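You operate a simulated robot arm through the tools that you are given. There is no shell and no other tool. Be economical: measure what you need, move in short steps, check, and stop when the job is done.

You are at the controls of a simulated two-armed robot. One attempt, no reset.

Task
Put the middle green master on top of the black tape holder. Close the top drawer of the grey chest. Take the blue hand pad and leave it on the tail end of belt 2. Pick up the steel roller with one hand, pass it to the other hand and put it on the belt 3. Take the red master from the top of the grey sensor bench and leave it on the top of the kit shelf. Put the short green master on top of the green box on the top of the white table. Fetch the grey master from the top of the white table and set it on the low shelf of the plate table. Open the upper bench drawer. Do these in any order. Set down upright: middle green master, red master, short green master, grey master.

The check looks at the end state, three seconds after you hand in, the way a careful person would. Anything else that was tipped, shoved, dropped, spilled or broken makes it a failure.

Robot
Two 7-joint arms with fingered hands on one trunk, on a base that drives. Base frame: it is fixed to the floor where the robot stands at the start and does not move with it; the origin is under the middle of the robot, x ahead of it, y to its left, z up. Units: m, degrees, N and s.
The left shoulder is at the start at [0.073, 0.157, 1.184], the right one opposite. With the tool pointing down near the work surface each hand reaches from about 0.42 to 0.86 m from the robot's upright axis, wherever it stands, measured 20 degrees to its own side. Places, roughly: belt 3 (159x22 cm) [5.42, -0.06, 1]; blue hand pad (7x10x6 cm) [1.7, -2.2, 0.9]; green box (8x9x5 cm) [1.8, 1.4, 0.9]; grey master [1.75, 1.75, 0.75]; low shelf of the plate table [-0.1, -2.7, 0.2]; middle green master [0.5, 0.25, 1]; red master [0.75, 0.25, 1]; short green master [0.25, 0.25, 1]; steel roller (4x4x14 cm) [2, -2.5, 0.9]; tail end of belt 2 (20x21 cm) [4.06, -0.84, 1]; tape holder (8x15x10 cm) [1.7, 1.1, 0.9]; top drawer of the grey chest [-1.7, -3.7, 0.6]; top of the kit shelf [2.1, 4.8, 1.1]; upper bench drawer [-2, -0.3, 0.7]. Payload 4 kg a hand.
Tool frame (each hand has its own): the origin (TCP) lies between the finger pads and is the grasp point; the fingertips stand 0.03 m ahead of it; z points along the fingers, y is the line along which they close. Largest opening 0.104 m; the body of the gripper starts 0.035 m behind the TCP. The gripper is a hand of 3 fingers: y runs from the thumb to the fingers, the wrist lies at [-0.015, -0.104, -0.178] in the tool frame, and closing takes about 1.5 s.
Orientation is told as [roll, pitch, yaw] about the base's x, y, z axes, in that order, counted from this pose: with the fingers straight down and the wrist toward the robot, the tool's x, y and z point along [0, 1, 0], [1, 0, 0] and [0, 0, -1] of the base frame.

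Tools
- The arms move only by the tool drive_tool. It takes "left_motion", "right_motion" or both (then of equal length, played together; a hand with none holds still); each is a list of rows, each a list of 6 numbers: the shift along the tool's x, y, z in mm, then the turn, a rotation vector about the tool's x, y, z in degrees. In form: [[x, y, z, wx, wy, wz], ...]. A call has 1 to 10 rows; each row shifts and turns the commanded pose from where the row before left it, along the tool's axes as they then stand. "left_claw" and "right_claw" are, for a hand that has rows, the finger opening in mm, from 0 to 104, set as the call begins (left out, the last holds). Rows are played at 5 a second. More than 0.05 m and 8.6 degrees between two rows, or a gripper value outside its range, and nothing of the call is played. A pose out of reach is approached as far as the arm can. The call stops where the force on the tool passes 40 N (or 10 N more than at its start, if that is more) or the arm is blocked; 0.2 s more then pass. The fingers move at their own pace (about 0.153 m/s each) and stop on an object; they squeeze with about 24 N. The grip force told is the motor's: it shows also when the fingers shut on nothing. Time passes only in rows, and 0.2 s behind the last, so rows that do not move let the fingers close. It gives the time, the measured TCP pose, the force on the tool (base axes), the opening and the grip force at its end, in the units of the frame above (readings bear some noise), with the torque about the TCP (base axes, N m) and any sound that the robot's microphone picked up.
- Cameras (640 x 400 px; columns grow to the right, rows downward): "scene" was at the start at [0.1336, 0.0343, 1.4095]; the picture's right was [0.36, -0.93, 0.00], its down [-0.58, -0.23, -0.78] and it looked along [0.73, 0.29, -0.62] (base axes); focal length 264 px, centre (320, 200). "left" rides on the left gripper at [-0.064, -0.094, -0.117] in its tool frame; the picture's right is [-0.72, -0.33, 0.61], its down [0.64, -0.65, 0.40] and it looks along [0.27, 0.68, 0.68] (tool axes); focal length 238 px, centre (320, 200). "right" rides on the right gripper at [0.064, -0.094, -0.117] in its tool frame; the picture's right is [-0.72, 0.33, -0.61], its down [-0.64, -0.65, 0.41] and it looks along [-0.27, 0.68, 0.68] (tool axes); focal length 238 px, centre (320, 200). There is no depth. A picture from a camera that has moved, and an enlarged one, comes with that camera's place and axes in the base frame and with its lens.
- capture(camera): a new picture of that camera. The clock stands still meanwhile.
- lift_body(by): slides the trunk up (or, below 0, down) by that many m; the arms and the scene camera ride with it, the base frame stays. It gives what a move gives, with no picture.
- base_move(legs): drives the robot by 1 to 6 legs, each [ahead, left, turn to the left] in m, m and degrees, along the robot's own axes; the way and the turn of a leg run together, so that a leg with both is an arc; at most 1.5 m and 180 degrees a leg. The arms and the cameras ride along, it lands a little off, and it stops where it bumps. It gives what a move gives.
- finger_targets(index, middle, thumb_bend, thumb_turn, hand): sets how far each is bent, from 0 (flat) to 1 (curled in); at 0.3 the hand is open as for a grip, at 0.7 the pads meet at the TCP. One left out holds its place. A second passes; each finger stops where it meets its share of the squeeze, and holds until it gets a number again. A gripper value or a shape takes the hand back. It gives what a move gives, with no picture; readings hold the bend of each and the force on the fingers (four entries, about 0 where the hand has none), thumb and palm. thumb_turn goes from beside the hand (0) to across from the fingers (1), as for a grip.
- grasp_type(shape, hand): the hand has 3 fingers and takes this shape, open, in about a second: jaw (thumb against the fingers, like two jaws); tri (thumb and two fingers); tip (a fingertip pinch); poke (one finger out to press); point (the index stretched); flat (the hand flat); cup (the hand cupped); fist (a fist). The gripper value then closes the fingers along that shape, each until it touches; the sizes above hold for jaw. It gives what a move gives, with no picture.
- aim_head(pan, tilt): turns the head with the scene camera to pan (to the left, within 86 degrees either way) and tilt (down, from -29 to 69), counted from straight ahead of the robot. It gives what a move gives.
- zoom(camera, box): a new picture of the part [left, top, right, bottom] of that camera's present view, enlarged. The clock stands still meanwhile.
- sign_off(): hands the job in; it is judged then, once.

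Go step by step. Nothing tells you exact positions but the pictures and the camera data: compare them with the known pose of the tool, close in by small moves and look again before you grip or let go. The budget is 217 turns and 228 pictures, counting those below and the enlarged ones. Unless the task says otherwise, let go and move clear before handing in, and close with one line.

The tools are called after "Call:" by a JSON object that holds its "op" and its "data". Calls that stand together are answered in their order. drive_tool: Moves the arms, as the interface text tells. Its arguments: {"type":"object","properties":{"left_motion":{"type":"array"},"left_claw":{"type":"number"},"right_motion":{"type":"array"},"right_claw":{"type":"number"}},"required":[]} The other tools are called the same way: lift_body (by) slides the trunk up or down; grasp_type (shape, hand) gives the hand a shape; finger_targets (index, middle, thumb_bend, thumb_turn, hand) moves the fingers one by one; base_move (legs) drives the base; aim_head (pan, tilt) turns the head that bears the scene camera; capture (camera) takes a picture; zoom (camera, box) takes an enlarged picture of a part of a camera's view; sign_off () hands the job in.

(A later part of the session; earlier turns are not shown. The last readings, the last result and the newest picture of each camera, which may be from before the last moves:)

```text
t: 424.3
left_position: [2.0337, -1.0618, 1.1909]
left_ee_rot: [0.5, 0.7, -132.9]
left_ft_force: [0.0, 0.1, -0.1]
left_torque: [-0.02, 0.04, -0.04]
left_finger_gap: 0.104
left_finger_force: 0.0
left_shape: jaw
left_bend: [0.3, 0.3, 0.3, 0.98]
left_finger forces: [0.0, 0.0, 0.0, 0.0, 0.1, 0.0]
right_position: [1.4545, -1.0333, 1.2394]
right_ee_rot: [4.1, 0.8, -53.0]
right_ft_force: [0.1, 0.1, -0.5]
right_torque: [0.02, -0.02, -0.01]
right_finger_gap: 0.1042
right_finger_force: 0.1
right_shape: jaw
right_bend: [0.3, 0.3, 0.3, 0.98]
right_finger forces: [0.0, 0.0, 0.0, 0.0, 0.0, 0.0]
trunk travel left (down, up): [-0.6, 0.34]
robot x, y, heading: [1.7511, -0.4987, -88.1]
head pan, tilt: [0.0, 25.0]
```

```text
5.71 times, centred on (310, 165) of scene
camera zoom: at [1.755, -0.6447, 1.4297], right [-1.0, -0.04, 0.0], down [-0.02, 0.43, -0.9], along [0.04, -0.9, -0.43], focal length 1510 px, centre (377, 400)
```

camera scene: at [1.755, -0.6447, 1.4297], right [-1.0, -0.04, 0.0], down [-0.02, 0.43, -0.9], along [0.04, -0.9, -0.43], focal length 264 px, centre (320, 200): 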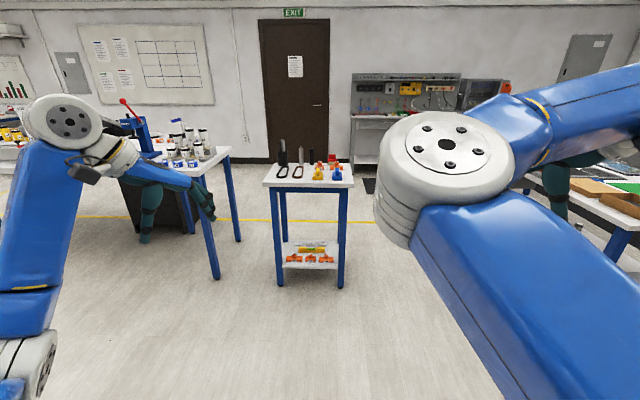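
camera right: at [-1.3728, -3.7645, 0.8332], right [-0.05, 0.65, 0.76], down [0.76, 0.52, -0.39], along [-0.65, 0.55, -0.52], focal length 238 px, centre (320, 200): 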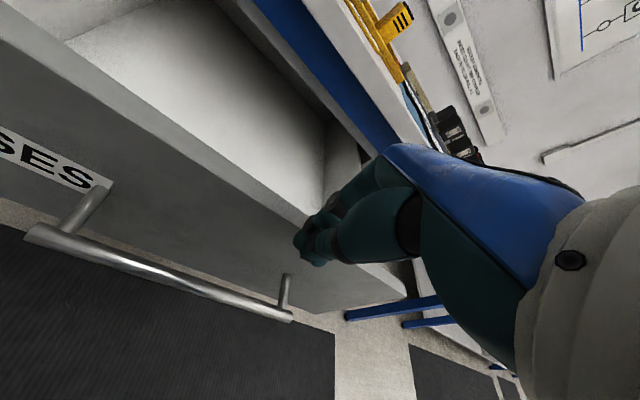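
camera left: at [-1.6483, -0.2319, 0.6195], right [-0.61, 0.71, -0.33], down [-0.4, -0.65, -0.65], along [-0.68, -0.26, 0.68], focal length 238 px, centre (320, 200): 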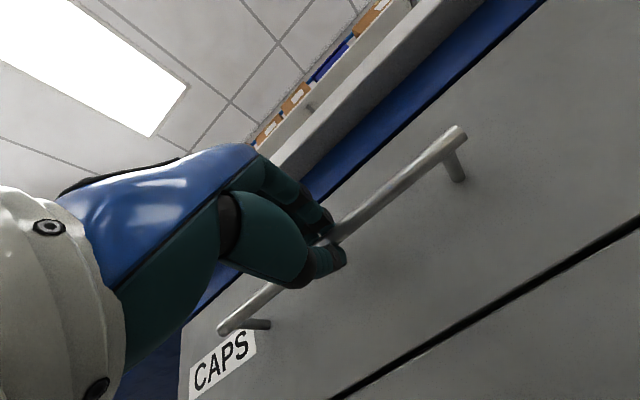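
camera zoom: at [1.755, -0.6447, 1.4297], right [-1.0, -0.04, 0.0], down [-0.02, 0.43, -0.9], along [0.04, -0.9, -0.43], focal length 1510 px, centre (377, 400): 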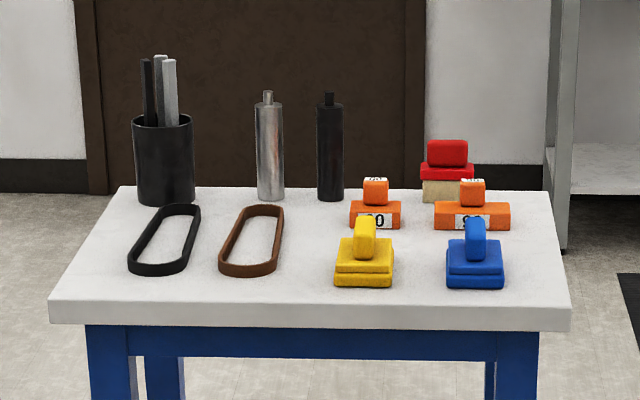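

The steel roller stands upright at about [1.975, -2.49], and the blue pad with its grip handle is near [1.716, -2.23]. I'm driving up to the table.

Call:
{"op": "base_move", "data": {"legs": [[1.08, 0.06, -1.9]]}}

Call:
{"op": "aim_head", "data": {"pan": 0, "tilt": 42}}

Call:
{"op": "capture", "data": {"camera": "scene"}}

Call:
{"op": "capture", "data": {"camera": "right"}}

```text
t: 429.7
left_position: [2.1404, -2.1131, 1.1914]
left_ee_rot: [0.5, 0.5, -132.8]
left_ft_force: [-0.5, -0.4, 0.3]
left_torque: [0.02, 0.0, 0.01]
left_finger_gap: 0.1037
left_finger_force: 0.0
left_shape: jaw
left_bend: [0.3, 0.3, 0.3, 0.98]
left_finger forces: [0.0, 0.1, 0.1, 0.0, 0.0, 0.1]
right_position: [1.5618, -2.0853, 1.2401]
right_ee_rot: [4.1, 0.8, -52.9]
right_ft_force: [-0.6, -0.1, -0.1]
right_torque: [0.01, 0.02, 0.02]
right_finger_gap: 0.104
right_finger_force: 0.2
right_shape: jaw
right_bend: [0.3, 0.3, 0.3, 0.98]
right_finger forces: [0.0, 0.0, 0.0, 0.0, 0.0, 0.0]
trunk travel left (down, up): [-0.6, 0.34]
robot x, y, heading: [1.8516, -1.5557, -87.7]
head pan, tilt: [0.0, 25.0]
```

```text
t: 430.5
left_position: [2.1402, -2.1125, 1.1915]
left_ee_rot: [0.4, 0.5, -132.8]
left_ft_force: [0.1, 0.0, -0.1]
left_torque: [-0.06, 0.01, 0.0]
left_finger_gap: 0.1037
left_finger_force: 0.0
left_shape: jaw
left_bend: [0.3, 0.3, 0.3, 0.98]
left_finger forces: [0.0, 0.1, 0.1, 0.0, 0.1, 0.1]
right_position: [1.56, -2.084, 1.2399]
right_ee_rot: [4.1, 0.8, -52.9]
right_ft_force: [1.3, 0.3, 0.2]
right_torque: [0.01, 0.0, 0.02]
right_finger_gap: 0.104
right_finger_force: 0.1
right_shape: jaw
right_bend: [0.3, 0.3, 0.3, 0.98]
right_finger forces: [0.1, 0.1, 0.0, 0.0, 0.0, 0.1]
trunk travel left (down, up): [-0.6, 0.34]
robot x, y, heading: [1.8504, -1.5528, -87.4]
head pan, tilt: [0.0, 42.0]
```

```text
64 pictures are left
camera scene: at [1.8603, -1.689, 1.4035], right [-1.0, -0.04, 0.0], down [-0.03, 0.67, -0.74], along [0.03, -0.74, -0.67], focal length 264 px, centre (320, 200)
```

scene: 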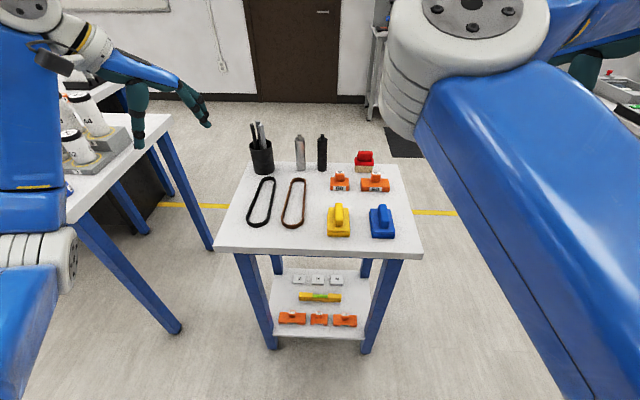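

```text
63 pictures are left
camera right: at [1.5498, -1.9765, 1.3625], right [-0.41, -0.73, 0.56], down [-0.88, 0.16, -0.44], along [0.23, -0.67, -0.7], focal length 238 px, centre (320, 200)
```

right: 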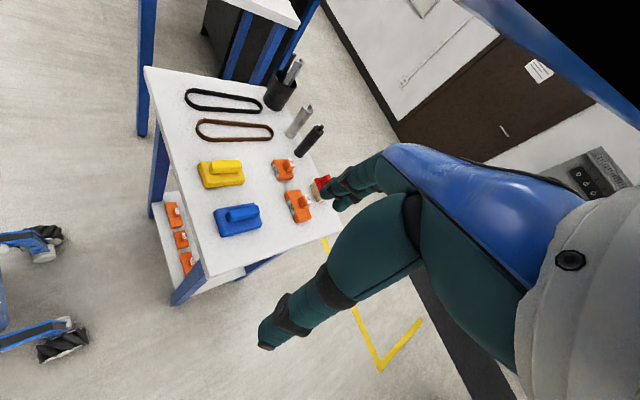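

The pad's handle runs front to back, with its top near [1.721, -2.206, 0.89]. I'm bringing the right hand over it, jaw across the handle.

Call:
{"op": "drive_tool", "data": {"right_motion": [[11, 39, 0, -0.8, -4.1, 0], [11, 39, 0, 0, 0, 0], [11, 39, 0, 0, 0, 0], [11, 39, 0, 0, 0, -6], [11, 39, 0, 0, 0, -8], [0, 0, 20, 0, 0, -8], [0, 0, 30, 0, 0, -8], [0, 0, 30, 0, 0, -8], [0, 0, 30, 0, 0, -8], [0, 0, 30, 0, 0, -7]]}}

Call:
{"op": "capture", "data": {"camera": "right"}}

Call:
{"op": "capture", "data": {"camera": "scene"}}

```text
t: 432.7
left_position: [2.1385, -2.1126, 1.1909]
left_ee_rot: [0.5, 0.6, -132.8]
left_ft_force: [-0.2, -0.1, 0.0]
left_torque: [-0.03, -0.01, -0.03]
left_finger_gap: 0.1038
left_finger_force: 0.1
left_shape: jaw
left_bend: [0.3, 0.3, 0.3, 0.98]
left_finger forces: [0.0, 0.0, 0.0, 0.1, 0.0, 0.1]
right_position: [1.728, -2.2064, 1.1025]
right_ee_rot: [-0.1, 0.0, 0.3]
right_ft_force: [-0.7, 0.3, 0.5]
right_torque: [0.02, 0.03, 0.01]
right_finger_gap: 0.104
right_finger_force: 0.0
right_shape: jaw
right_bend: [0.3, 0.3, 0.3, 0.98]
right_finger forces: [0.0, 0.1, 0.1, 0.1, 0.0, 0.0]
trunk travel left (down, up): [-0.6, 0.34]
robot x, y, heading: [1.8545, -1.5538, -87.5]
head pan, tilt: [0.0, 42.0]
```

```text
62 pictures are left
camera right: at [1.6331, -2.1422, 1.2197], right [0.33, -0.72, 0.62], down [-0.65, -0.65, -0.4], along [0.69, -0.27, -0.68], focal length 238 px, centre (320, 200)
```

right: 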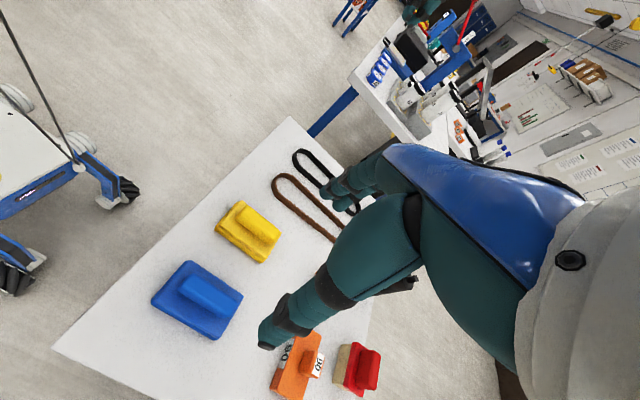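

```text
61 pictures are left
camera scene: at [1.8602, -1.6904, 1.4034], right [-1.0, -0.04, 0.0], down [-0.03, 0.67, -0.74], along [0.03, -0.74, -0.67], focal length 264 px, centre (320, 200)
```

scene: 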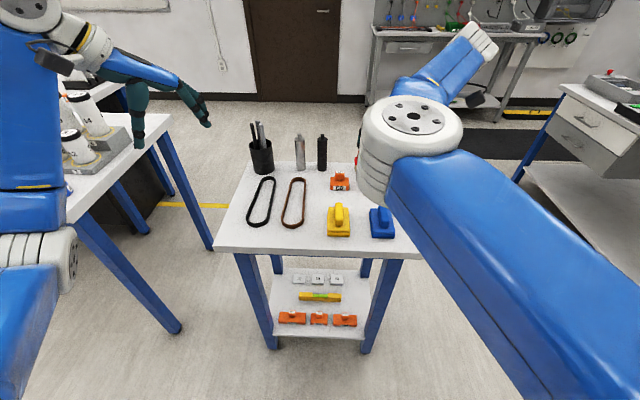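

The pad handle is within a centimetre of the hand's centre and aligned. I'm correcting and descending.

Call:
{"op": "drive_tool", "data": {"right_motion": [[2, -10, 30, 0, 0, 0], [0, 0, 40, 0, 0, 0], [0, 0, 40, 0, 0, 0], [0, 0, 40, 0, 0, 0], [0, 0, 35, 0, 0, 0], [0, 0, 20, 0, 0, 0], [0, 0, 0, 0, 0, 0]]}}

Call:
{"op": "capture", "data": {"camera": "right"}}

```text
t: 434.3
left_position: [2.1406, -2.1115, 1.194]
left_ee_rot: [0.5, 0.4, -132.9]
left_ft_force: [0.0, 0.7, -0.7]
left_torque: [-0.02, -0.01, 0.0]
left_finger_gap: 0.1041
left_finger_force: 0.1
left_shape: jaw
left_bend: [0.3, 0.3, 0.3, 0.98]
left_finger forces: [0.1, 0.0, 0.1, 0.0, 0.1, 0.1]
right_position: [1.7174, -2.2013, 0.8951]
right_ee_rot: [-0.1, 0.0, 0.2]
right_ft_force: [0.3, -0.4, 0.0]
right_torque: [0.0, 0.02, -0.02]
right_finger_gap: 0.104
right_finger_force: 0.1
right_shape: jaw
right_bend: [0.3, 0.3, 0.3, 0.98]
right_finger forces: [0.1, 0.0, 0.0, 0.1, 0.0, 0.1]
trunk travel left (down, up): [-0.6, 0.34]
robot x, y, heading: [1.8536, -1.5486, -87.6]
head pan, tilt: [0.0, 42.0]
```

```text
60 pictures are left
camera right: at [1.6241, -2.1368, 1.0121], right [0.33, -0.72, 0.62], down [-0.65, -0.64, -0.4], along [0.68, -0.27, -0.68], focal length 238 px, centre (320, 200)
```

right: 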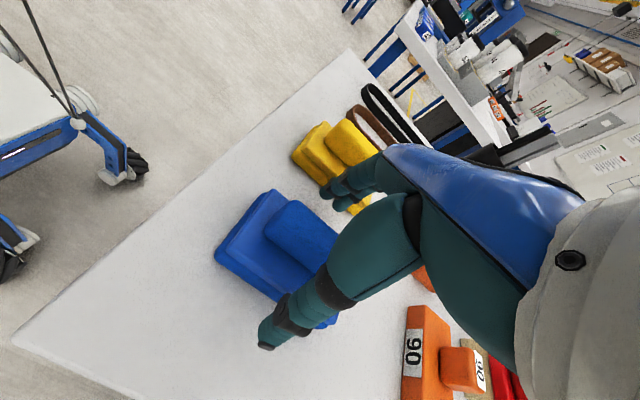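

The jaw straddles the handle. I'm closing and lifting the pad.

Call:
{"op": "drive_tool", "data": {"right_motion": [[0, 0, 0, 0, 0, 0], [0, 0, 0, 0, 0, 0], [0, 0, 0, 0, 0, 0], [0, 0, 0, 0, 0, 0], [0, 0, 0, 0, 0, 0], [0, 0, 0, 0, 0, 0], [0, 0, 0, 0, 0, 0], [0, 0, 0, 0, 0, 0], [0, 0, 0, 0, 0, 0]], "right_claw": 0}}

Call:
{"op": "drive_tool", "data": {"right_motion": [[0, 0, -20, 0, 0, 0], [0, 0, -40, 0, 0, 0], [0, 0, -40, 0, 0, 0], [0, 0, -40, 0, 0, 0], [0, 0, -40, 0, 0, 0], [0, 0, -40, 0, 0, 0], [0, 0, -40, 0, 0, 0], [0, 0, 0, 0, 0, 0]]}}

Call:
{"op": "capture", "data": {"camera": "right"}}

```text
t: 436.3
left_position: [2.1406, -2.1116, 1.191]
left_ee_rot: [0.5, 0.5, -132.8]
left_ft_force: [0.1, -0.3, -0.7]
left_torque: [0.01, 0.0, -0.01]
left_finger_gap: 0.1037
left_finger_force: 0.1
left_shape: jaw
left_bend: [0.3, 0.3, 0.3, 0.98]
left_finger forces: [0.0, 0.0, 0.0, 0.1, 0.0, 0.0]
right_position: [1.7185, -2.2014, 0.8957]
right_ee_rot: [-0.1, 0.0, 0.2]
right_ft_force: [-0.9, 0.0, 0.6]
right_torque: [0.02, 0.01, 0.03]
right_finger_gap: 0.052
right_finger_force: 23.9
right_shape: jaw
right_bend: [0.74, 0.44, 0.7, 1.0]
right_finger forces: [13.9, 7.8, 0.1, 0.0, 21.8, 0.1]
trunk travel left (down, up): [-0.6, 0.34]
robot x, y, heading: [1.8533, -1.5554, -87.6]
head pan, tilt: [0.0, 42.0]
```

```text
t: 438.1
left_position: [2.1412, -2.1107, 1.1926]
left_ee_rot: [0.5, 0.5, -132.8]
left_ft_force: [0.7, -0.1, 0.3]
left_torque: [0.03, -0.01, 0.01]
left_finger_gap: 0.1039
left_finger_force: 0.1
left_shape: jaw
left_bend: [0.3, 0.3, 0.3, 0.98]
left_finger forces: [0.1, 0.1, 0.0, 0.0, 0.0, 0.0]
right_position: [1.7179, -2.1975, 1.1569]
right_ee_rot: [-0.1, 0.0, 0.2]
right_ft_force: [0.3, 0.1, -0.5]
right_torque: [0.03, 0.0, 0.02]
right_finger_gap: 0.0521
right_finger_force: 24.3
right_shape: jaw
right_bend: [0.74, 0.44, 0.7, 1.0]
right_finger forces: [13.9, 7.9, 0.1, 0.0, 21.7, 0.0]
trunk travel left (down, up): [-0.6, 0.34]
robot x, y, heading: [1.8508, -1.5512, -87.4]
head pan, tilt: [0.0, 42.0]
```

```text
59 pictures are left
camera right: at [1.6241, -2.1324, 1.2736], right [0.33, -0.72, 0.61], down [-0.65, -0.64, -0.4], along [0.68, -0.27, -0.68], focal length 238 px, centre (320, 200)
```

right: 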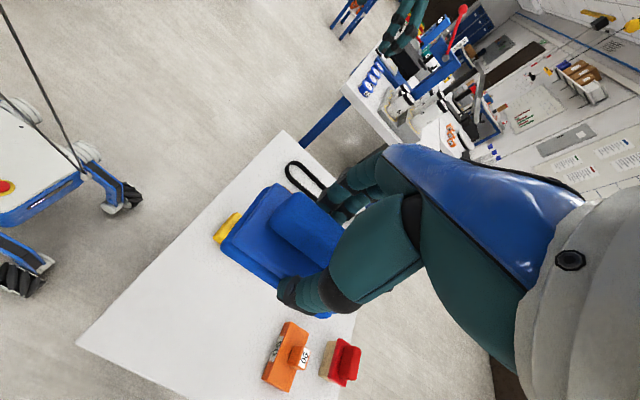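

The pad is held. I'm moving 0.2 m closer for the roller with the left hand.

Call:
{"op": "base_move", "data": {"legs": [[0.2, 0, -2.5]]}}

Call:
{"op": "capture", "data": {"camera": "left"}}

Call:
{"op": "zoom", "data": {"camera": "scene", "box": [220, 80, 380, 200]}}

```text
t: 439.8
left_position: [2.1202, -2.3258, 1.1936]
left_ee_rot: [0.7, 0.2, -135.4]
left_ft_force: [-0.9, 0.4, -0.8]
left_torque: [-0.01, -0.01, 0.02]
left_finger_gap: 0.104
left_finger_force: 0.1
left_shape: jaw
left_bend: [0.3, 0.3, 0.3, 0.98]
left_finger forces: [0.0, 0.1, 0.1, 0.0, 0.1, 0.0]
right_position: [1.6947, -2.3924, 1.1595]
right_ee_rot: [-0.3, 0.1, -2.3]
right_ft_force: [0.1, 0.2, -1.3]
right_torque: [-0.01, 0.0, -0.01]
right_finger_gap: 0.0514
right_finger_force: 24.3
right_shape: jaw
right_bend: [0.74, 0.44, 0.7, 1.0]
right_finger forces: [13.9, 8.0, 0.1, 0.0, 21.6, 0.0]
trunk travel left (down, up): [-0.6, 0.34]
robot x, y, heading: [1.8567, -1.7587, -90.0]
head pan, tilt: [0.0, 42.0]
```

```text
58 pictures are left
camera left: at [2.139, -2.2147, 1.31], right [-0.26, 0.74, -0.62], down [0.92, 0.0, -0.39], along [-0.29, -0.67, -0.68], focal length 238 px, centre (320, 200)
```

left: 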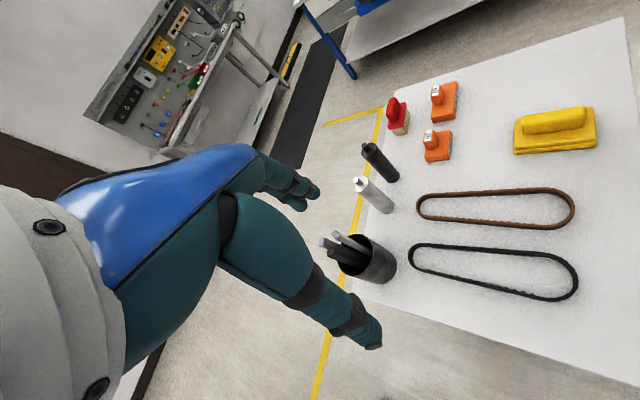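

```text
3.33 times, centred on (300, 140) of scene
camera zoom: at [1.8592, -1.8913, 1.404], right [-1.0, 0.0, 0.0], down [0.0, 0.67, -0.74], along [0.0, -0.74, -0.67], focal length 881 px, centre (387, 400)
```

zoom: 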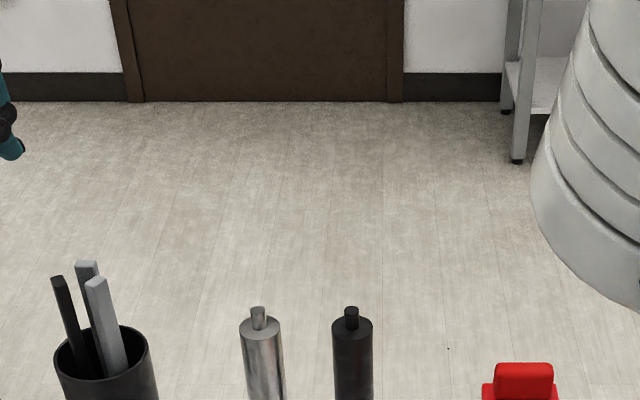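

The steel roller's top is near [1.964, -2.469, 0.955], between the black roller and the stick mug. I'm bringing the left hand over it with the jaw front to back.

Call:
{"op": "drive_tool", "data": {"left_motion": [[-1.6, 42.4, 0, 0, 0, 0], [-1.6, 42.4, 0, 0, 0, 0], [-1.6, 42.4, 0, 0, 0, 0], [-1.6, 42.4, 0, 0, 0, 0], [-1.6, 42.4, 0, 0, 0, 0], [0, 0, 0, 0, 0, -7.5], [0, 0, 0, 0, 0, -7.5], [0, 0, 0, 0, 0, -7.5], [0, 0, 0, 0, 0, -7.5], [0, 0, 0, 0, 0, -7.5]]}}

Call:
{"op": "drive_tool", "data": {"left_motion": [[0, 0, 35, 0, 0, -8], [0, 0, 35, 0, 0, 0], [0, 0, 30, 0, 0, 0], [0, 0, 0, 0, 0, 0]]}}

Call:
{"op": "capture", "data": {"camera": "left"}}

Call:
{"op": "zoom", "data": {"camera": "scene", "box": [220, 100, 380, 220]}}

```text
t: 441.9
left_position: [1.9629, -2.4709, 1.1917]
left_ee_rot: [0.8, -0.1, -97.8]
left_ft_force: [0.3, 0.0, -0.4]
left_torque: [0.0, 0.03, 0.01]
left_finger_gap: 0.1037
left_finger_force: 0.2
left_shape: jaw
left_bend: [0.3, 0.3, 0.3, 0.98]
left_finger forces: [0.0, 0.1, 0.1, 0.0, 0.0, 0.0]
right_position: [1.692, -2.3932, 1.1577]
right_ee_rot: [-0.4, 0.0, -2.4]
right_ft_force: [-0.5, 0.7, -0.5]
right_torque: [-0.01, 0.03, 0.0]
right_finger_gap: 0.0519
right_finger_force: 23.9
right_shape: jaw
right_bend: [0.74, 0.44, 0.7, 1.0]
right_finger forces: [13.9, 8.0, 0.0, 0.1, 21.6, 0.0]
trunk travel left (down, up): [-0.6, 0.34]
robot x, y, heading: [1.8546, -1.7581, -90.4]
head pan, tilt: [0.0, 42.0]
```

```text
t: 442.9
left_position: [1.9672, -2.4703, 1.0919]
left_ee_rot: [0.8, -0.2, -89.9]
left_ft_force: [-0.9, -0.1, 0.4]
left_torque: [-0.01, 0.02, 0.0]
left_finger_gap: 0.104
left_finger_force: 0.0
left_shape: jaw
left_bend: [0.3, 0.3, 0.3, 0.98]
left_finger forces: [0.0, 0.1, 0.0, 0.0, 0.0, 0.1]
right_position: [1.6941, -2.3934, 1.1589]
right_ee_rot: [-0.3, 0.1, -2.4]
right_ft_force: [0.1, -0.8, -1.2]
right_torque: [-0.03, -0.01, 0.03]
right_finger_gap: 0.0519
right_finger_force: 23.9
right_shape: jaw
right_bend: [0.74, 0.44, 0.7, 1.0]
right_finger forces: [13.9, 7.9, 0.0, 0.1, 21.8, 0.0]
trunk travel left (down, up): [-0.6, 0.34]
robot x, y, heading: [1.8586, -1.7578, -90.2]
head pan, tilt: [0.0, 42.0]
```

```text
56 pictures are left
camera left: at [1.8988, -2.3765, 1.2067], right [-0.71, 0.32, -0.62], down [0.65, 0.65, -0.4], along [0.28, -0.69, -0.67], focal length 238 px, centre (320, 200)
```

left: 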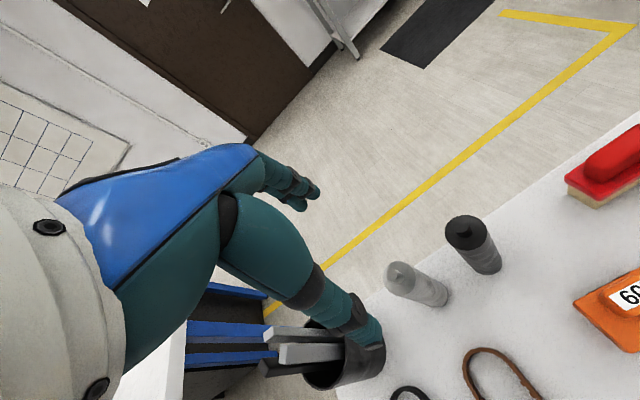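

```text
3.33 times, centred on (300, 160) of scene
camera zoom: at [1.8577, -1.8962, 1.4035], right [-1.0, 0.0, 0.0], down [0.0, 0.67, -0.74], along [0.0, -0.74, -0.67], focal length 881 px, centre (387, 333)
```

zoom: 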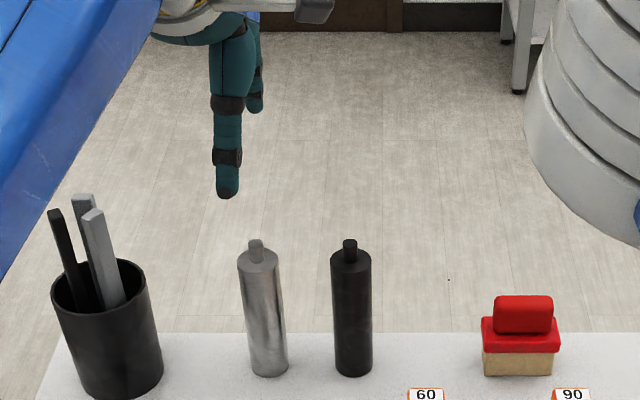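

The roller is at [1.963, -2.476]. I'm descending around its upper part and gripping.

Call:
{"op": "drive_tool", "data": {"left_motion": [[-4, 6, 30, 0, -0.8, 0], [0, 0, 40, 0, 0, 0], [0, 0, 40, 0, 0, 0], [0, 0, 38, 0, 0, 0], [0, 0, 0, 0, 0, 0]]}}

Call:
{"op": "zoom", "data": {"camera": "scene", "box": [220, 100, 380, 220]}}

Call:
{"op": "drive_tool", "data": {"left_motion": [[0, 0, 0, 0, 0, 0], [0, 0, 0, 0, 0, 0], [0, 0, 0, 0, 0, 0], [0, 0, 0, 0, 0, 0], [0, 0, 0, 0, 0, 0], [0, 0, 0, 0, 0, 0], [0, 0, 0, 0, 0, 0], [0, 0, 0, 0, 0, 0], [0, 0, 0, 0, 0, 0]], "left_claw": 0}}

Call:
{"op": "capture", "data": {"camera": "left"}}

```text
t: 444.1
left_position: [1.9599, -2.4762, 0.9422]
left_ee_rot: [-0.1, -0.2, -89.9]
left_ft_force: [0.5, 0.8, -1.1]
left_torque: [0.01, 0.0, 0.02]
left_finger_gap: 0.1038
left_finger_force: 0.0
left_shape: jaw
left_bend: [0.3, 0.3, 0.3, 0.98]
left_finger forces: [0.0, 0.0, 0.0, 0.0, 0.1, 0.1]
right_position: [1.6931, -2.3941, 1.1582]
right_ee_rot: [-0.3, 0.1, -2.3]
right_ft_force: [-0.3, -0.1, 0.0]
right_torque: [-0.02, -0.01, 0.0]
right_finger_gap: 0.0519
right_finger_force: 23.9
right_shape: jaw
right_bend: [0.74, 0.44, 0.7, 1.0]
right_finger forces: [13.9, 7.9, 0.0, 0.0, 21.7, 0.1]
trunk travel left (down, up): [-0.6, 0.34]
robot x, y, heading: [1.8586, -1.7613, -90.2]
head pan, tilt: [0.0, 42.0]
```

```text
3.33 times, centred on (300, 160) of scene
camera zoom: at [1.8576, -1.896, 1.4035], right [-1.0, 0.0, 0.0], down [0.0, 0.67, -0.74], along [0.0, -0.74, -0.67], focal length 881 px, centre (387, 333)
```

zoom: 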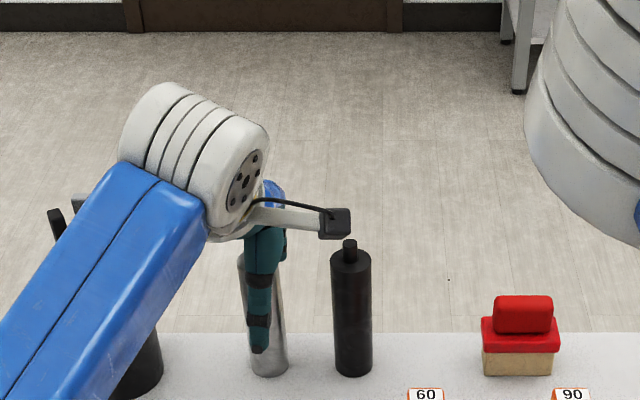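

```text
t: 446.1
left_position: [1.9594, -2.4764, 0.9404]
left_ee_rot: [-0.1, -0.2, -89.9]
left_ft_force: [0.5, 0.2, 1.0]
left_torque: [0.02, 0.01, 0.01]
left_finger_gap: 0.0259
left_finger_force: 23.8
left_shape: jaw
left_bend: [0.7, 0.7, 0.69, 1.0]
left_finger forces: [14.2, 7.4, 0.0, 0.1, 20.9, 0.1]
right_position: [1.6926, -2.3942, 1.1576]
right_ee_rot: [-0.2, 0.0, -2.3]
right_ft_force: [0.6, 0.4, 0.0]
right_torque: [0.0, -0.01, 0.02]
right_finger_gap: 0.0519
right_finger_force: 24.5
right_shape: jaw
right_bend: [0.74, 0.44, 0.7, 1.0]
right_finger forces: [13.9, 7.9, 0.1, 0.1, 21.7, 0.0]
trunk travel left (down, up): [-0.6, 0.34]
robot x, y, heading: [1.8575, -1.7593, -90.2]
head pan, tilt: [0.0, 42.0]
```

```text
53 pictures are left
camera left: at [1.8941, -2.3819, 1.0573], right [-0.72, 0.32, -0.61], down [0.64, 0.65, -0.41], along [0.27, -0.69, -0.68], focal length 238 px, centre (320, 200)
```

left: 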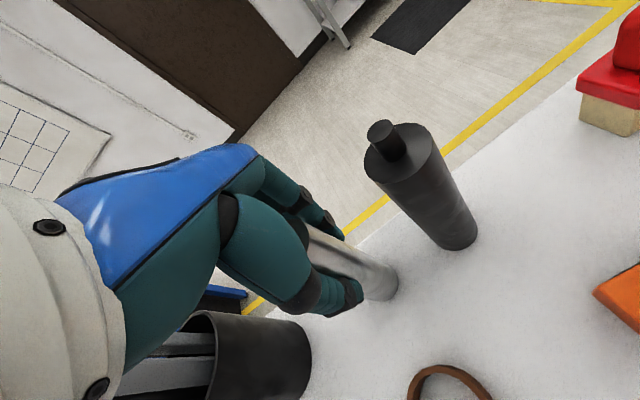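

The roller is gripped, and I'm lifting it straight up. I'll watch the gap for creep this time.

Call:
{"op": "drive_tool", "data": {"left_motion": [[0, 0, -20, 0, 0, 0], [0, 0, -40, 0, 0, 0], [0, 0, -40, 0, 0, 0], [0, 0, -40, 0, 0, 0], [0, 0, -40, 0, 0, 0], [0, 0, -40, 0, 0, 0], [0, 0, -30, 0, 0, 0], [0, 0, 0, 0, 0, 0]]}}

Call:
{"op": "base_move", "data": {"legs": [[-0.5, 0, 0]]}}

Call:
{"op": "capture", "data": {"camera": "left"}}

Call:
{"op": "capture", "data": {"camera": "scene"}}

```text
t: 447.9
left_position: [1.9601, -2.4766, 1.1962]
left_ee_rot: [0.1, -0.1, -89.9]
left_ft_force: [-0.7, -0.5, -2.5]
left_torque: [-0.02, -0.02, 0.01]
left_finger_gap: 0.026
left_finger_force: 24.0
left_shape: jaw
left_bend: [0.7, 0.7, 0.69, 1.0]
left_finger forces: [14.3, 7.4, 0.0, 0.0, 20.8, 0.0]
right_position: [1.6919, -2.3938, 1.1585]
right_ee_rot: [-0.2, 0.0, -2.3]
right_ft_force: [0.1, 0.0, -0.1]
right_torque: [0.02, 0.0, 0.0]
right_finger_gap: 0.0519
right_finger_force: 23.7
right_shape: jaw
right_bend: [0.74, 0.44, 0.7, 1.0]
right_finger forces: [13.9, 7.9, 0.0, 0.0, 21.7, 0.0]
trunk travel left (down, up): [-0.6, 0.34]
robot x, y, heading: [1.8571, -1.759, -90.3]
head pan, tilt: [0.0, 42.0]
```

```text
t: 451.0
left_position: [1.9632, -1.9601, 1.1939]
left_ee_rot: [-0.1, -0.1, -89.6]
left_ft_force: [0.1, -0.9, -1.6]
left_torque: [-0.04, 0.01, -0.02]
left_finger_gap: 0.0262
left_finger_force: 24.0
left_shape: jaw
left_bend: [0.7, 0.7, 0.69, 1.0]
left_finger forces: [14.3, 7.5, 0.0, 0.0, 20.9, 0.0]
right_position: [1.6954, -1.88, 1.1578]
right_ee_rot: [-0.3, 0.0, -2.0]
right_ft_force: [0.7, -0.7, -0.9]
right_torque: [0.0, -0.02, -0.02]
right_finger_gap: 0.0517
right_finger_force: 24.2
right_shape: jaw
right_bend: [0.74, 0.44, 0.7, 1.0]
right_finger forces: [13.9, 7.9, 0.1, 0.0, 21.7, 0.1]
trunk travel left (down, up): [-0.6, 0.34]
robot x, y, heading: [1.8577, -1.2398, -89.7]
head pan, tilt: [0.0, 42.0]
```

```text
52 pictures are left
camera left: at [1.8974, -1.867, 1.3098], right [-0.72, 0.32, -0.61], down [0.64, 0.66, -0.4], along [0.27, -0.68, -0.68], focal length 238 px, centre (320, 200)
```

left: 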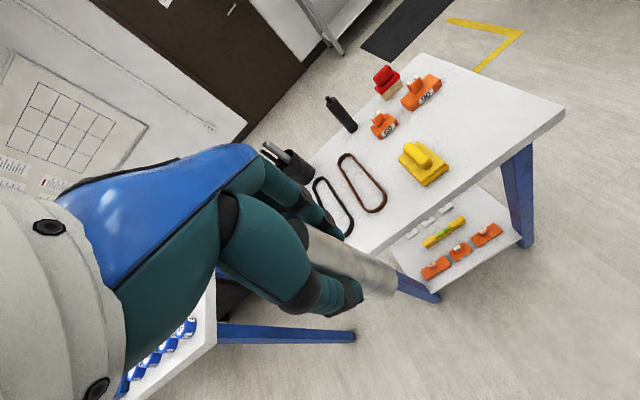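

```text
51 pictures are left
camera scene: at [1.8575, -1.3822, 1.4031], right [-1.0, 0.0, 0.0], down [0.0, 0.67, -0.74], along [0.0, -0.74, -0.67], focal length 264 px, centre (320, 200)
```

scene: 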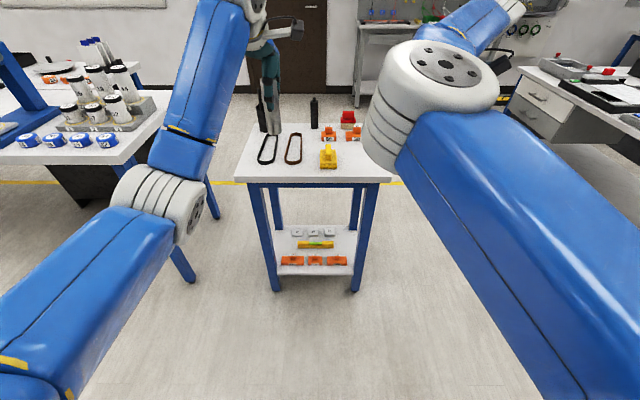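

Both grips are steady. I'm turning east to look at the belts.

Call:
{"op": "base_move", "data": {"legs": [[0.15, 0, 89.7]]}}

Call:
{"op": "aim_head", "data": {"pan": 15, "tilt": 12}}

Call:
{"op": "capture", "data": {"camera": "scene"}}

```text
t: 455.2
left_position: [2.6676, -1.2236, 1.1975]
left_ee_rot: [0.0, -0.4, 1.0]
left_ft_force: [0.6, 0.9, -2.1]
left_torque: [-0.03, 0.0, 0.02]
left_finger_gap: 0.0257
left_finger_force: 24.2
left_shape: jaw
left_bend: [0.7, 0.7, 0.69, 1.0]
left_finger forces: [14.1, 7.3, 0.0, 0.1, 20.5, 0.0]
right_position: [2.5884, -1.4923, 1.1591]
right_ee_rot: [-0.5, 0.0, 88.7]
right_ft_force: [-0.5, -0.7, -0.8]
right_torque: [0.0, -0.03, -0.01]
right_finger_gap: 0.052
right_finger_force: 24.6
right_shape: jaw
right_bend: [0.74, 0.44, 0.7, 1.0]
right_finger forces: [13.9, 7.9, 0.0, 0.0, 21.6, 0.0]
trunk travel left (down, up): [-0.6, 0.34]
robot x, y, heading: [1.9538, -1.3407, 0.8]
head pan, tilt: [0.0, 42.0]
```

```text
t: 456.2
left_position: [2.6638, -1.2231, 1.1979]
left_ee_rot: [0.0, -0.4, 1.0]
left_ft_force: [0.4, -0.1, -1.9]
left_torque: [0.01, -0.04, -0.03]
left_finger_gap: 0.0255
left_finger_force: 24.0
left_shape: jaw
left_bend: [0.7, 0.7, 0.69, 1.0]
left_finger forces: [14.4, 7.7, 0.1, 0.0, 21.0, 0.0]
right_position: [2.5869, -1.4921, 1.1613]
right_ee_rot: [-0.6, 0.1, 88.5]
right_ft_force: [0.9, 1.8, -0.6]
right_torque: [-0.01, 0.0, -0.02]
right_finger_gap: 0.0517
right_finger_force: 23.5
right_shape: jaw
right_bend: [0.74, 0.44, 0.7, 1.0]
right_finger forces: [13.8, 8.0, 0.0, 0.0, 21.8, 0.0]
trunk travel left (down, up): [-0.6, 0.34]
robot x, y, heading: [1.9541, -1.3398, 0.8]
head pan, tilt: [15.0, 12.0]
```

```text
50 pictures are left
camera scene: at [2.099, -1.3099, 1.4507], right [0.27, -0.96, 0.0], down [-0.2, -0.06, -0.98], along [0.94, 0.27, -0.21], focal length 264 px, centre (320, 200)
```

scene: 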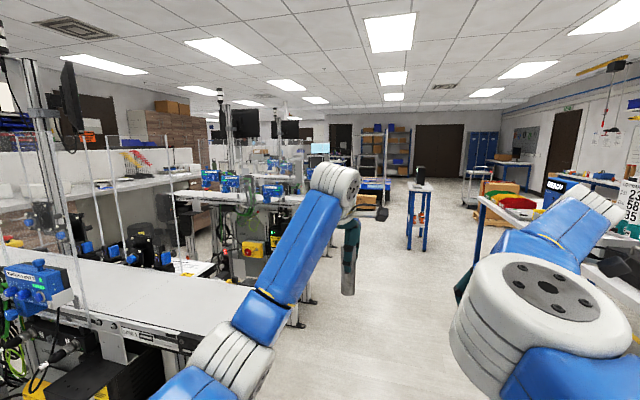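

Belt 2 runs north–south at x≈4.06 with its tail at the south end, and belt 3 is beyond it. I'm driving to just south of belt 2's tail and turning to face it.

Call:
{"op": "base_move", "data": {"legs": [[1.0, -0.25, 0], [1.1, 0, 0], [0, 0, 89]]}}

Call:
{"op": "aim_head", "data": {"pan": 0, "tilt": 32}}

Call:
{"op": "capture", "data": {"camera": "scene"}}

Call:
{"op": "aim_head", "data": {"pan": -50, "tilt": 20}}

Call:
{"op": "capture", "data": {"camera": "scene"}}

```text
t: 470.5
left_position: [3.9608, -0.8768, 1.199]
left_ee_rot: [0.1, -0.4, 88.7]
left_ft_force: [0.4, -0.3, -2.3]
left_torque: [0.02, -0.02, -0.01]
left_finger_gap: 0.0254
left_finger_force: 24.5
left_shape: jaw
left_bend: [0.7, 0.7, 0.69, 1.0]
left_finger forces: [13.9, 7.4, 0.1, 0.0, 20.0, 0.1]
right_position: [4.2267, -0.9657, 1.1614]
right_ee_rot: [-0.5, -0.1, 176.4]
right_ft_force: [-1.3, -0.1, -1.4]
right_torque: [0.0, -0.01, -0.01]
right_finger_gap: 0.0518
right_finger_force: 24.2
right_shape: jaw
right_bend: [0.74, 0.44, 0.7, 1.0]
right_finger forces: [13.7, 7.9, 0.2, 0.0, 21.6, 0.0]
trunk travel left (down, up): [-0.6, 0.34]
robot x, y, heading: [4.0502, -1.5906, 88.4]
head pan, tilt: [15.0, 12.0]
```

```text
t: 471.3
left_position: [3.9605, -0.8806, 1.1998]
left_ee_rot: [0.0, -0.6, 88.8]
left_ft_force: [-0.1, -1.1, -2.0]
left_torque: [0.03, -0.01, 0.0]
left_finger_gap: 0.0249
left_finger_force: 23.6
left_shape: jaw
left_bend: [0.7, 0.7, 0.69, 1.0]
left_finger forces: [14.4, 7.5, 0.0, 0.1, 20.7, 0.0]
right_position: [4.2266, -0.967, 1.1636]
right_ee_rot: [-0.6, 0.0, 176.5]
right_ft_force: [-0.6, -0.6, -1.1]
right_torque: [-0.01, 0.02, -0.02]
right_finger_gap: 0.0517
right_finger_force: 24.3
right_shape: jaw
right_bend: [0.74, 0.44, 0.7, 1.0]
right_finger forces: [13.9, 7.9, 0.1, 0.0, 21.6, 0.0]
trunk travel left (down, up): [-0.6, 0.34]
robot x, y, heading: [4.0462, -1.5863, 88.9]
head pan, tilt: [0.0, 32.0]
```

```text
49 pictures are left
camera scene: at [4.0507, -1.445, 1.4186], right [1.0, -0.02, 0.0], down [-0.01, -0.53, -0.85], along [0.02, 0.85, -0.53], focal length 264 px, centre (320, 200)
```

scene: 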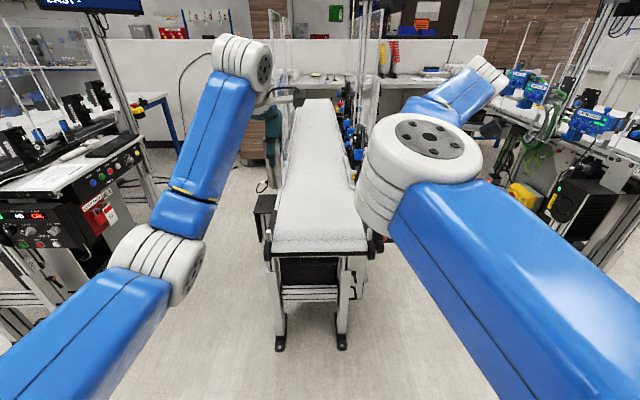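

```text
t: 472.5
left_position: [3.9608, -0.88, 1.1993]
left_ee_rot: [0.0, -0.5, 88.7]
left_ft_force: [1.1, 0.3, -1.6]
left_torque: [0.03, -0.04, 0.02]
left_finger_gap: 0.0252
left_finger_force: 24.1
left_shape: jaw
left_bend: [0.7, 0.7, 0.69, 1.0]
left_finger forces: [14.4, 7.6, 0.1, 0.0, 20.6, 0.1]
right_position: [4.2255, -0.9678, 1.1628]
right_ee_rot: [-0.7, -0.1, 176.4]
right_ft_force: [0.0, 0.2, -0.4]
right_torque: [0.0, -0.04, 0.01]
right_finger_gap: 0.0517
right_finger_force: 24.0
right_shape: jaw
right_bend: [0.74, 0.44, 0.7, 1.0]
right_finger forces: [13.9, 7.9, 0.1, 0.0, 21.6, 0.0]
trunk travel left (down, up): [-0.6, 0.34]
robot x, y, heading: [4.0474, -1.5884, 88.9]
head pan, tilt: [-50.0, 20.0]
```

```text
48 pictures are left
camera scene: at [4.1212, -1.4761, 1.4378], right [0.63, -0.78, 0.0], down [-0.27, -0.22, -0.94], along [0.73, 0.59, -0.34], focal length 264 px, centre (320, 200)
```

scene: 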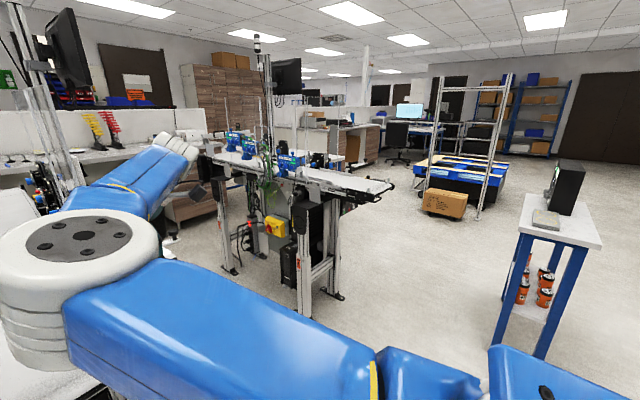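

The tail of belt 2 is directly ahead, with its front edge at y≈-0.96 and centre about [4.06, -0.85]. I'm moving the roller hand aside and bringing the pad over the tail.

Call:
{"op": "drive_tool", "data": {"left_motion": [[40, 0, 0, 0, 0, 0], [40, 0, 0, 0, 0, 0], [40, 0, 0, 0, 0, 0], [40, 0, 0, 0, 0, 0], [40, 0, 0, 0, 0, 0]]}}

Call:
{"op": "drive_tool", "data": {"right_motion": [[-22.5, 34.5, 0, 0, 0, 0], [-22.5, 34.5, 0, 0, 0, 0], [-22.5, 34.5, 0, 0, 0, 0], [-22.5, 34.5, 0, 0, 0, 0], [-22.5, 34.5, 0, 0, 0, 0], [0, 0, 0, 0, 0, 0]]}}

Call:
{"op": "aim_head", "data": {"pan": 10, "tilt": 40}}

Call:
{"op": "capture", "data": {"camera": "scene"}}

Call:
{"op": "capture", "data": {"camera": "right"}}

```text
t: 473.7
left_position: [3.755, -0.8739, 1.1997]
left_ee_rot: [-0.2, -0.6, 88.8]
left_ft_force: [-0.2, -0.2, -1.0]
left_torque: [0.03, -0.01, -0.08]
left_finger_gap: 0.0251
left_finger_force: 24.5
left_shape: jaw
left_bend: [0.7, 0.7, 0.69, 1.0]
left_finger forces: [14.1, 7.6, 0.0, 0.0, 20.3, 0.1]
right_position: [4.2221, -0.9666, 1.163]
right_ee_rot: [-0.7, 0.1, 176.5]
right_ft_force: [0.1, -0.4, -0.8]
right_torque: [-0.01, 0.0, 0.0]
right_finger_gap: 0.0513
right_finger_force: 23.8
right_shape: jaw
right_bend: [0.74, 0.44, 0.7, 1.0]
right_finger forces: [13.8, 7.9, 0.1, 0.1, 21.6, 0.0]
trunk travel left (down, up): [-0.6, 0.34]
robot x, y, heading: [4.0466, -1.5929, 88.4]
head pan, tilt: [-50.0, 20.0]
```

```text
t: 475.1
left_position: [3.755, -0.8728, 1.1994]
left_ee_rot: [0.0, -0.5, 88.8]
left_ft_force: [-0.7, 0.1, -1.3]
left_torque: [0.0, -0.01, 0.0]
left_finger_gap: 0.025
left_finger_force: 24.2
left_shape: jaw
left_bend: [0.7, 0.7, 0.69, 1.0]
left_finger forces: [14.2, 7.7, 0.0, 0.0, 20.3, 0.0]
right_position: [4.0674, -0.8853, 1.1621]
right_ee_rot: [-0.7, 0.2, 176.4]
right_ft_force: [0.1, -0.8, -1.1]
right_torque: [0.01, -0.03, -0.01]
right_finger_gap: 0.0515
right_finger_force: 23.9
right_shape: jaw
right_bend: [0.74, 0.44, 0.7, 1.0]
right_finger forces: [14.3, 8.3, 0.0, 0.1, 22.5, 0.1]
right hand out of reach, approached as far as the arm can: row 4, 5
trunk travel left (down, up): [-0.6, 0.34]
robot x, y, heading: [4.0473, -1.5933, 88.6]
head pan, tilt: [-50.0, 20.0]
```

```text
t: 476.4
left_position: [3.7572, -0.8742, 1.2]
left_ee_rot: [0.0, -0.6, 88.7]
left_ft_force: [0.1, 0.7, -2.1]
left_torque: [0.05, 0.0, -0.03]
left_finger_gap: 0.0251
left_finger_force: 23.7
left_shape: jaw
left_bend: [0.7, 0.7, 0.69, 1.0]
left_finger forces: [14.1, 7.5, 0.1, 0.0, 20.4, 0.1]
right_position: [4.0704, -0.8855, 1.1617]
right_ee_rot: [-0.8, -0.1, 176.4]
right_ft_force: [0.3, 0.2, -0.8]
right_torque: [-0.01, 0.02, -0.01]
right_finger_gap: 0.0518
right_finger_force: 23.4
right_shape: jaw
right_bend: [0.74, 0.44, 0.7, 1.0]
right_finger forces: [14.3, 8.2, 0.0, 0.1, 22.4, 0.0]
trunk travel left (down, up): [-0.6, 0.34]
robot x, y, heading: [4.0503, -1.5919, 88.9]
head pan, tilt: [10.0, 40.0]
```

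```text
47 pictures are left
camera scene: at [4.0343, -1.4502, 1.4063], right [0.99, 0.15, 0.0], down [0.1, -0.64, -0.76], along [-0.11, 0.75, -0.65], focal length 264 px, centre (320, 200)
```

scene: 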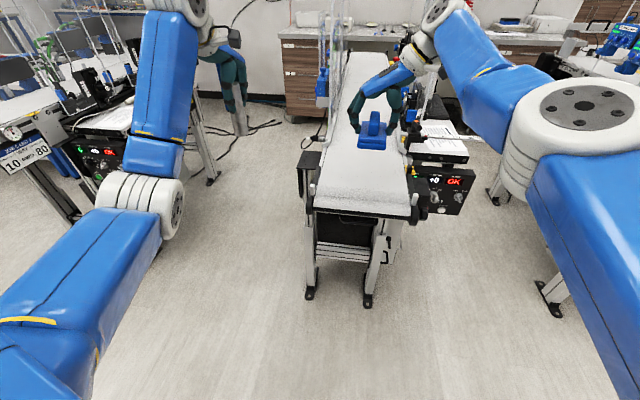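

```text
46 pictures are left
camera right: at [4.1601, -0.9563, 1.2783], right [-0.28, 0.73, 0.62], down [0.69, 0.6, -0.4], along [-0.67, 0.32, -0.68], focal length 238 px, centre (320, 200)
```

right: 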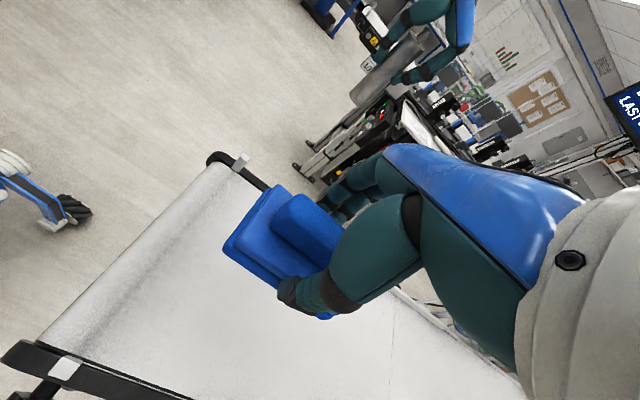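

The pad is over the belt. I'm moving the base 5 cm ahead to sit well on the tail, then lowering.

Call:
{"op": "base_move", "data": {"legs": [[0.05, 0, 0]]}}

Call:
{"op": "drive_tool", "data": {"right_motion": [[0, 0, 25, 0, 0.7, 0], [0, 0, 25, 0, 0, 0], [0, 0, 15, 0, 0, 0], [0, 0, 8, 0, 0, 0], [0, 0, 0, 0, 0, 0]]}}

Call:
{"op": "zoom", "data": {"camera": "scene", "box": [290, 80, 450, 220]}}

```text
t: 477.3
left_position: [3.7593, -0.8341, 1.2066]
left_ee_rot: [-0.1, -1.2, 88.7]
left_ft_force: [1.2, -0.2, -2.2]
left_torque: [0.03, -0.01, -0.04]
left_finger_gap: 0.0249
left_finger_force: 24.1
left_shape: jaw
left_bend: [0.7, 0.7, 0.69, 1.0]
left_finger forces: [14.1, 7.6, 0.0, 0.1, 20.5, 0.1]
right_position: [4.0729, -0.8459, 1.1695]
right_ee_rot: [-1.1, 0.0, 176.3]
right_ft_force: [0.2, 0.5, 0.4]
right_torque: [0.04, 0.01, -0.03]
right_finger_gap: 0.0516
right_finger_force: 23.8
right_shape: jaw
right_bend: [0.74, 0.44, 0.7, 1.0]
right_finger forces: [14.3, 8.3, 0.0, 0.1, 22.3, 0.0]
trunk travel left (down, up): [-0.6, 0.34]
robot x, y, heading: [4.0508, -1.5402, 88.3]
head pan, tilt: [10.0, 40.0]
```

```text
t: 478.5
left_position: [3.7597, -0.8275, 1.2047]
left_ee_rot: [0.1, -1.0, 88.6]
left_ft_force: [0.0, 0.0, -2.5]
left_torque: [0.01, 0.0, -0.01]
left_finger_gap: 0.0248
left_finger_force: 23.9
left_shape: jaw
left_bend: [0.7, 0.7, 0.69, 1.0]
left_finger forces: [14.3, 7.6, 0.1, 0.0, 20.6, 0.0]
right_position: [4.0725, -0.8303, 1.0927]
right_ee_rot: [0.0, 0.0, 176.3]
right_ft_force: [-0.8, -0.5, -1.1]
right_torque: [-0.01, 0.0, 0.02]
right_finger_gap: 0.0515
right_finger_force: 24.3
right_shape: jaw
right_bend: [0.74, 0.44, 0.7, 1.0]
right_finger forces: [14.3, 8.2, 0.0, 0.1, 22.5, 0.1]
right hand out of reach, approached as far as the arm can: row 2, 4
trunk travel left (down, up): [-0.6, 0.34]
robot x, y, heading: [4.0446, -1.5405, 88.5]
head pan, tilt: [10.0, 40.0]
```

```text
2.86 times, centred on (370, 150) of scene
camera zoom: at [4.0359, -1.4015, 1.4064], right [0.99, 0.15, 0.0], down [0.1, -0.64, -0.76], along [-0.11, 0.76, -0.65], focal length 755 px, centre (177, 343)
```

zoom: 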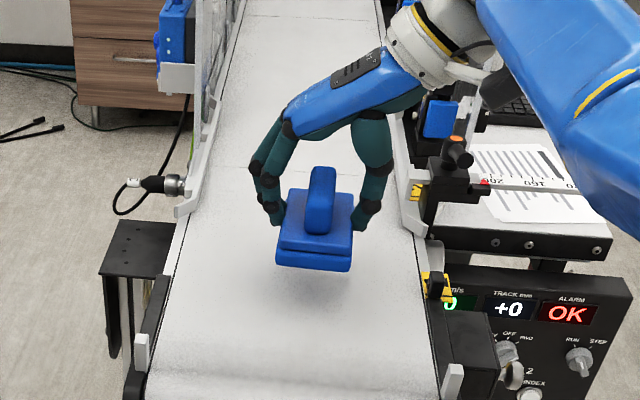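

Call:
{"op": "drive_tool", "data": {"right_motion": [[0, 0, 8, 0, 0, 0], [0, 0, 6, 0, 0, 0], [0, 0, 4, 0, 0, 0], [0, 0, 3, 0, 0, 0], [0, 0, 0, 0, 0, 0]]}}

Call:
{"op": "drive_tool", "data": {"right_motion": [[0, 0, 3, 0, 0, 0], [0, 0, 3, 0, 0, 0], [0, 0, 3, 0, 0, 0], [0, 0, 0, 0, 0, 0]]}}

```text
t: 479.7
left_position: [3.7602, -0.827, 1.2024]
left_ee_rot: [-0.1, -0.8, 88.7]
left_ft_force: [-0.9, -0.2, -1.6]
left_torque: [0.0, -0.02, -0.01]
left_finger_gap: 0.0248
left_finger_force: 23.5
left_shape: jaw
left_bend: [0.7, 0.7, 0.69, 1.0]
left_finger forces: [14.3, 7.6, 0.0, 0.0, 20.5, 0.0]
right_position: [4.0712, -0.8267, 1.0699]
right_ee_rot: [-0.1, 0.0, 176.4]
right_ft_force: [-0.6, -0.5, -0.2]
right_torque: [0.0, 0.0, 0.02]
right_finger_gap: 0.0515
right_finger_force: 24.2
right_shape: jaw
right_bend: [0.74, 0.44, 0.7, 1.0]
right_finger forces: [14.3, 8.3, 0.1, 0.0, 22.5, 0.0]
trunk travel left (down, up): [-0.6, 0.34]
robot x, y, heading: [4.0487, -1.5402, 88.6]
head pan, tilt: [10.0, 40.0]
```

```text
t: 480.7
left_position: [3.7588, -0.8261, 1.2025]
left_ee_rot: [0.0, -0.8, 88.7]
left_ft_force: [-1.5, 0.1, -1.7]
left_torque: [0.05, -0.02, -0.02]
left_finger_gap: 0.0249
left_finger_force: 23.8
left_shape: jaw
left_bend: [0.7, 0.7, 0.69, 1.0]
left_finger forces: [14.1, 7.7, 0.0, 0.0, 20.6, 0.1]
right_position: [4.0707, -0.8265, 1.0638]
right_ee_rot: [-0.1, 0.1, 176.3]
right_ft_force: [0.5, -0.1, -0.2]
right_torque: [0.01, 0.0, 0.01]
right_finger_gap: 0.0517
right_finger_force: 24.3
right_shape: jaw
right_bend: [0.74, 0.44, 0.7, 1.0]
right_finger forces: [14.3, 8.2, 0.0, 0.0, 22.4, 0.0]
trunk travel left (down, up): [-0.6, 0.34]
robot x, y, heading: [4.048, -1.5432, 88.8]
head pan, tilt: [10.0, 40.0]
```

Call:
{"op": "drive_tool", "data": {"right_motion": [[0, 0, 3, 0, 0, 0], [0, 0, 3, 0, 0, 0], [0, 0, 3, 0, 0, 0], [0, 0, 3, 0, 0, 0], [0, 0, 0, 0, 0, 0]]}}

Call:
{"op": "zoom", "data": {"camera": "scene", "box": [320, 110, 420, 190]}}

```text
t: 481.9
left_position: [3.7594, -0.8268, 1.2026]
left_ee_rot: [0.0, -0.8, 88.7]
left_ft_force: [-0.5, -0.2, -1.7]
left_torque: [0.05, -0.02, 0.0]
left_finger_gap: 0.025
left_finger_force: 24.1
left_shape: jaw
left_bend: [0.7, 0.7, 0.69, 1.0]
left_finger forces: [14.4, 7.7, 0.0, 0.0, 20.5, 0.0]
right_position: [4.0702, -0.8254, 1.0496]
right_ee_rot: [0.0, 0.1, 176.4]
right_ft_force: [0.1, -0.6, -0.9]
right_torque: [-0.03, 0.03, -0.01]
right_finger_gap: 0.0514
right_finger_force: 24.1
right_shape: jaw
right_bend: [0.74, 0.44, 0.7, 1.0]
right_finger forces: [14.3, 8.1, 0.1, 0.0, 22.5, 0.1]
trunk travel left (down, up): [-0.6, 0.34]
robot x, y, heading: [4.0478, -1.5408, 88.6]
head pan, tilt: [10.0, 40.0]
```

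```text
5.00 times, centred on (370, 150) of scene
camera zoom: at [4.0357, -1.4005, 1.4063], right [0.99, 0.15, 0.0], down [0.1, -0.64, -0.76], along [-0.11, 0.75, -0.65], focal length 1322 px, centre (70, 450)
```

zoom: 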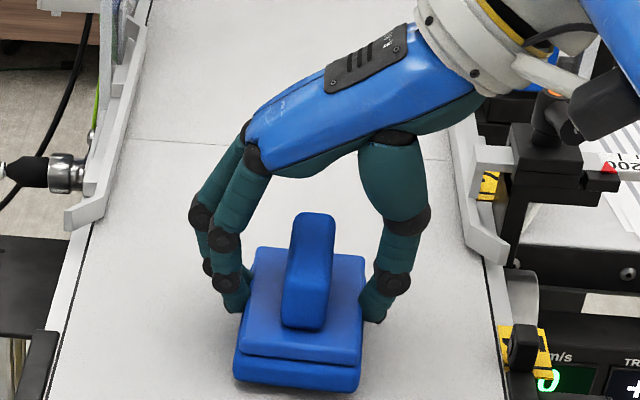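

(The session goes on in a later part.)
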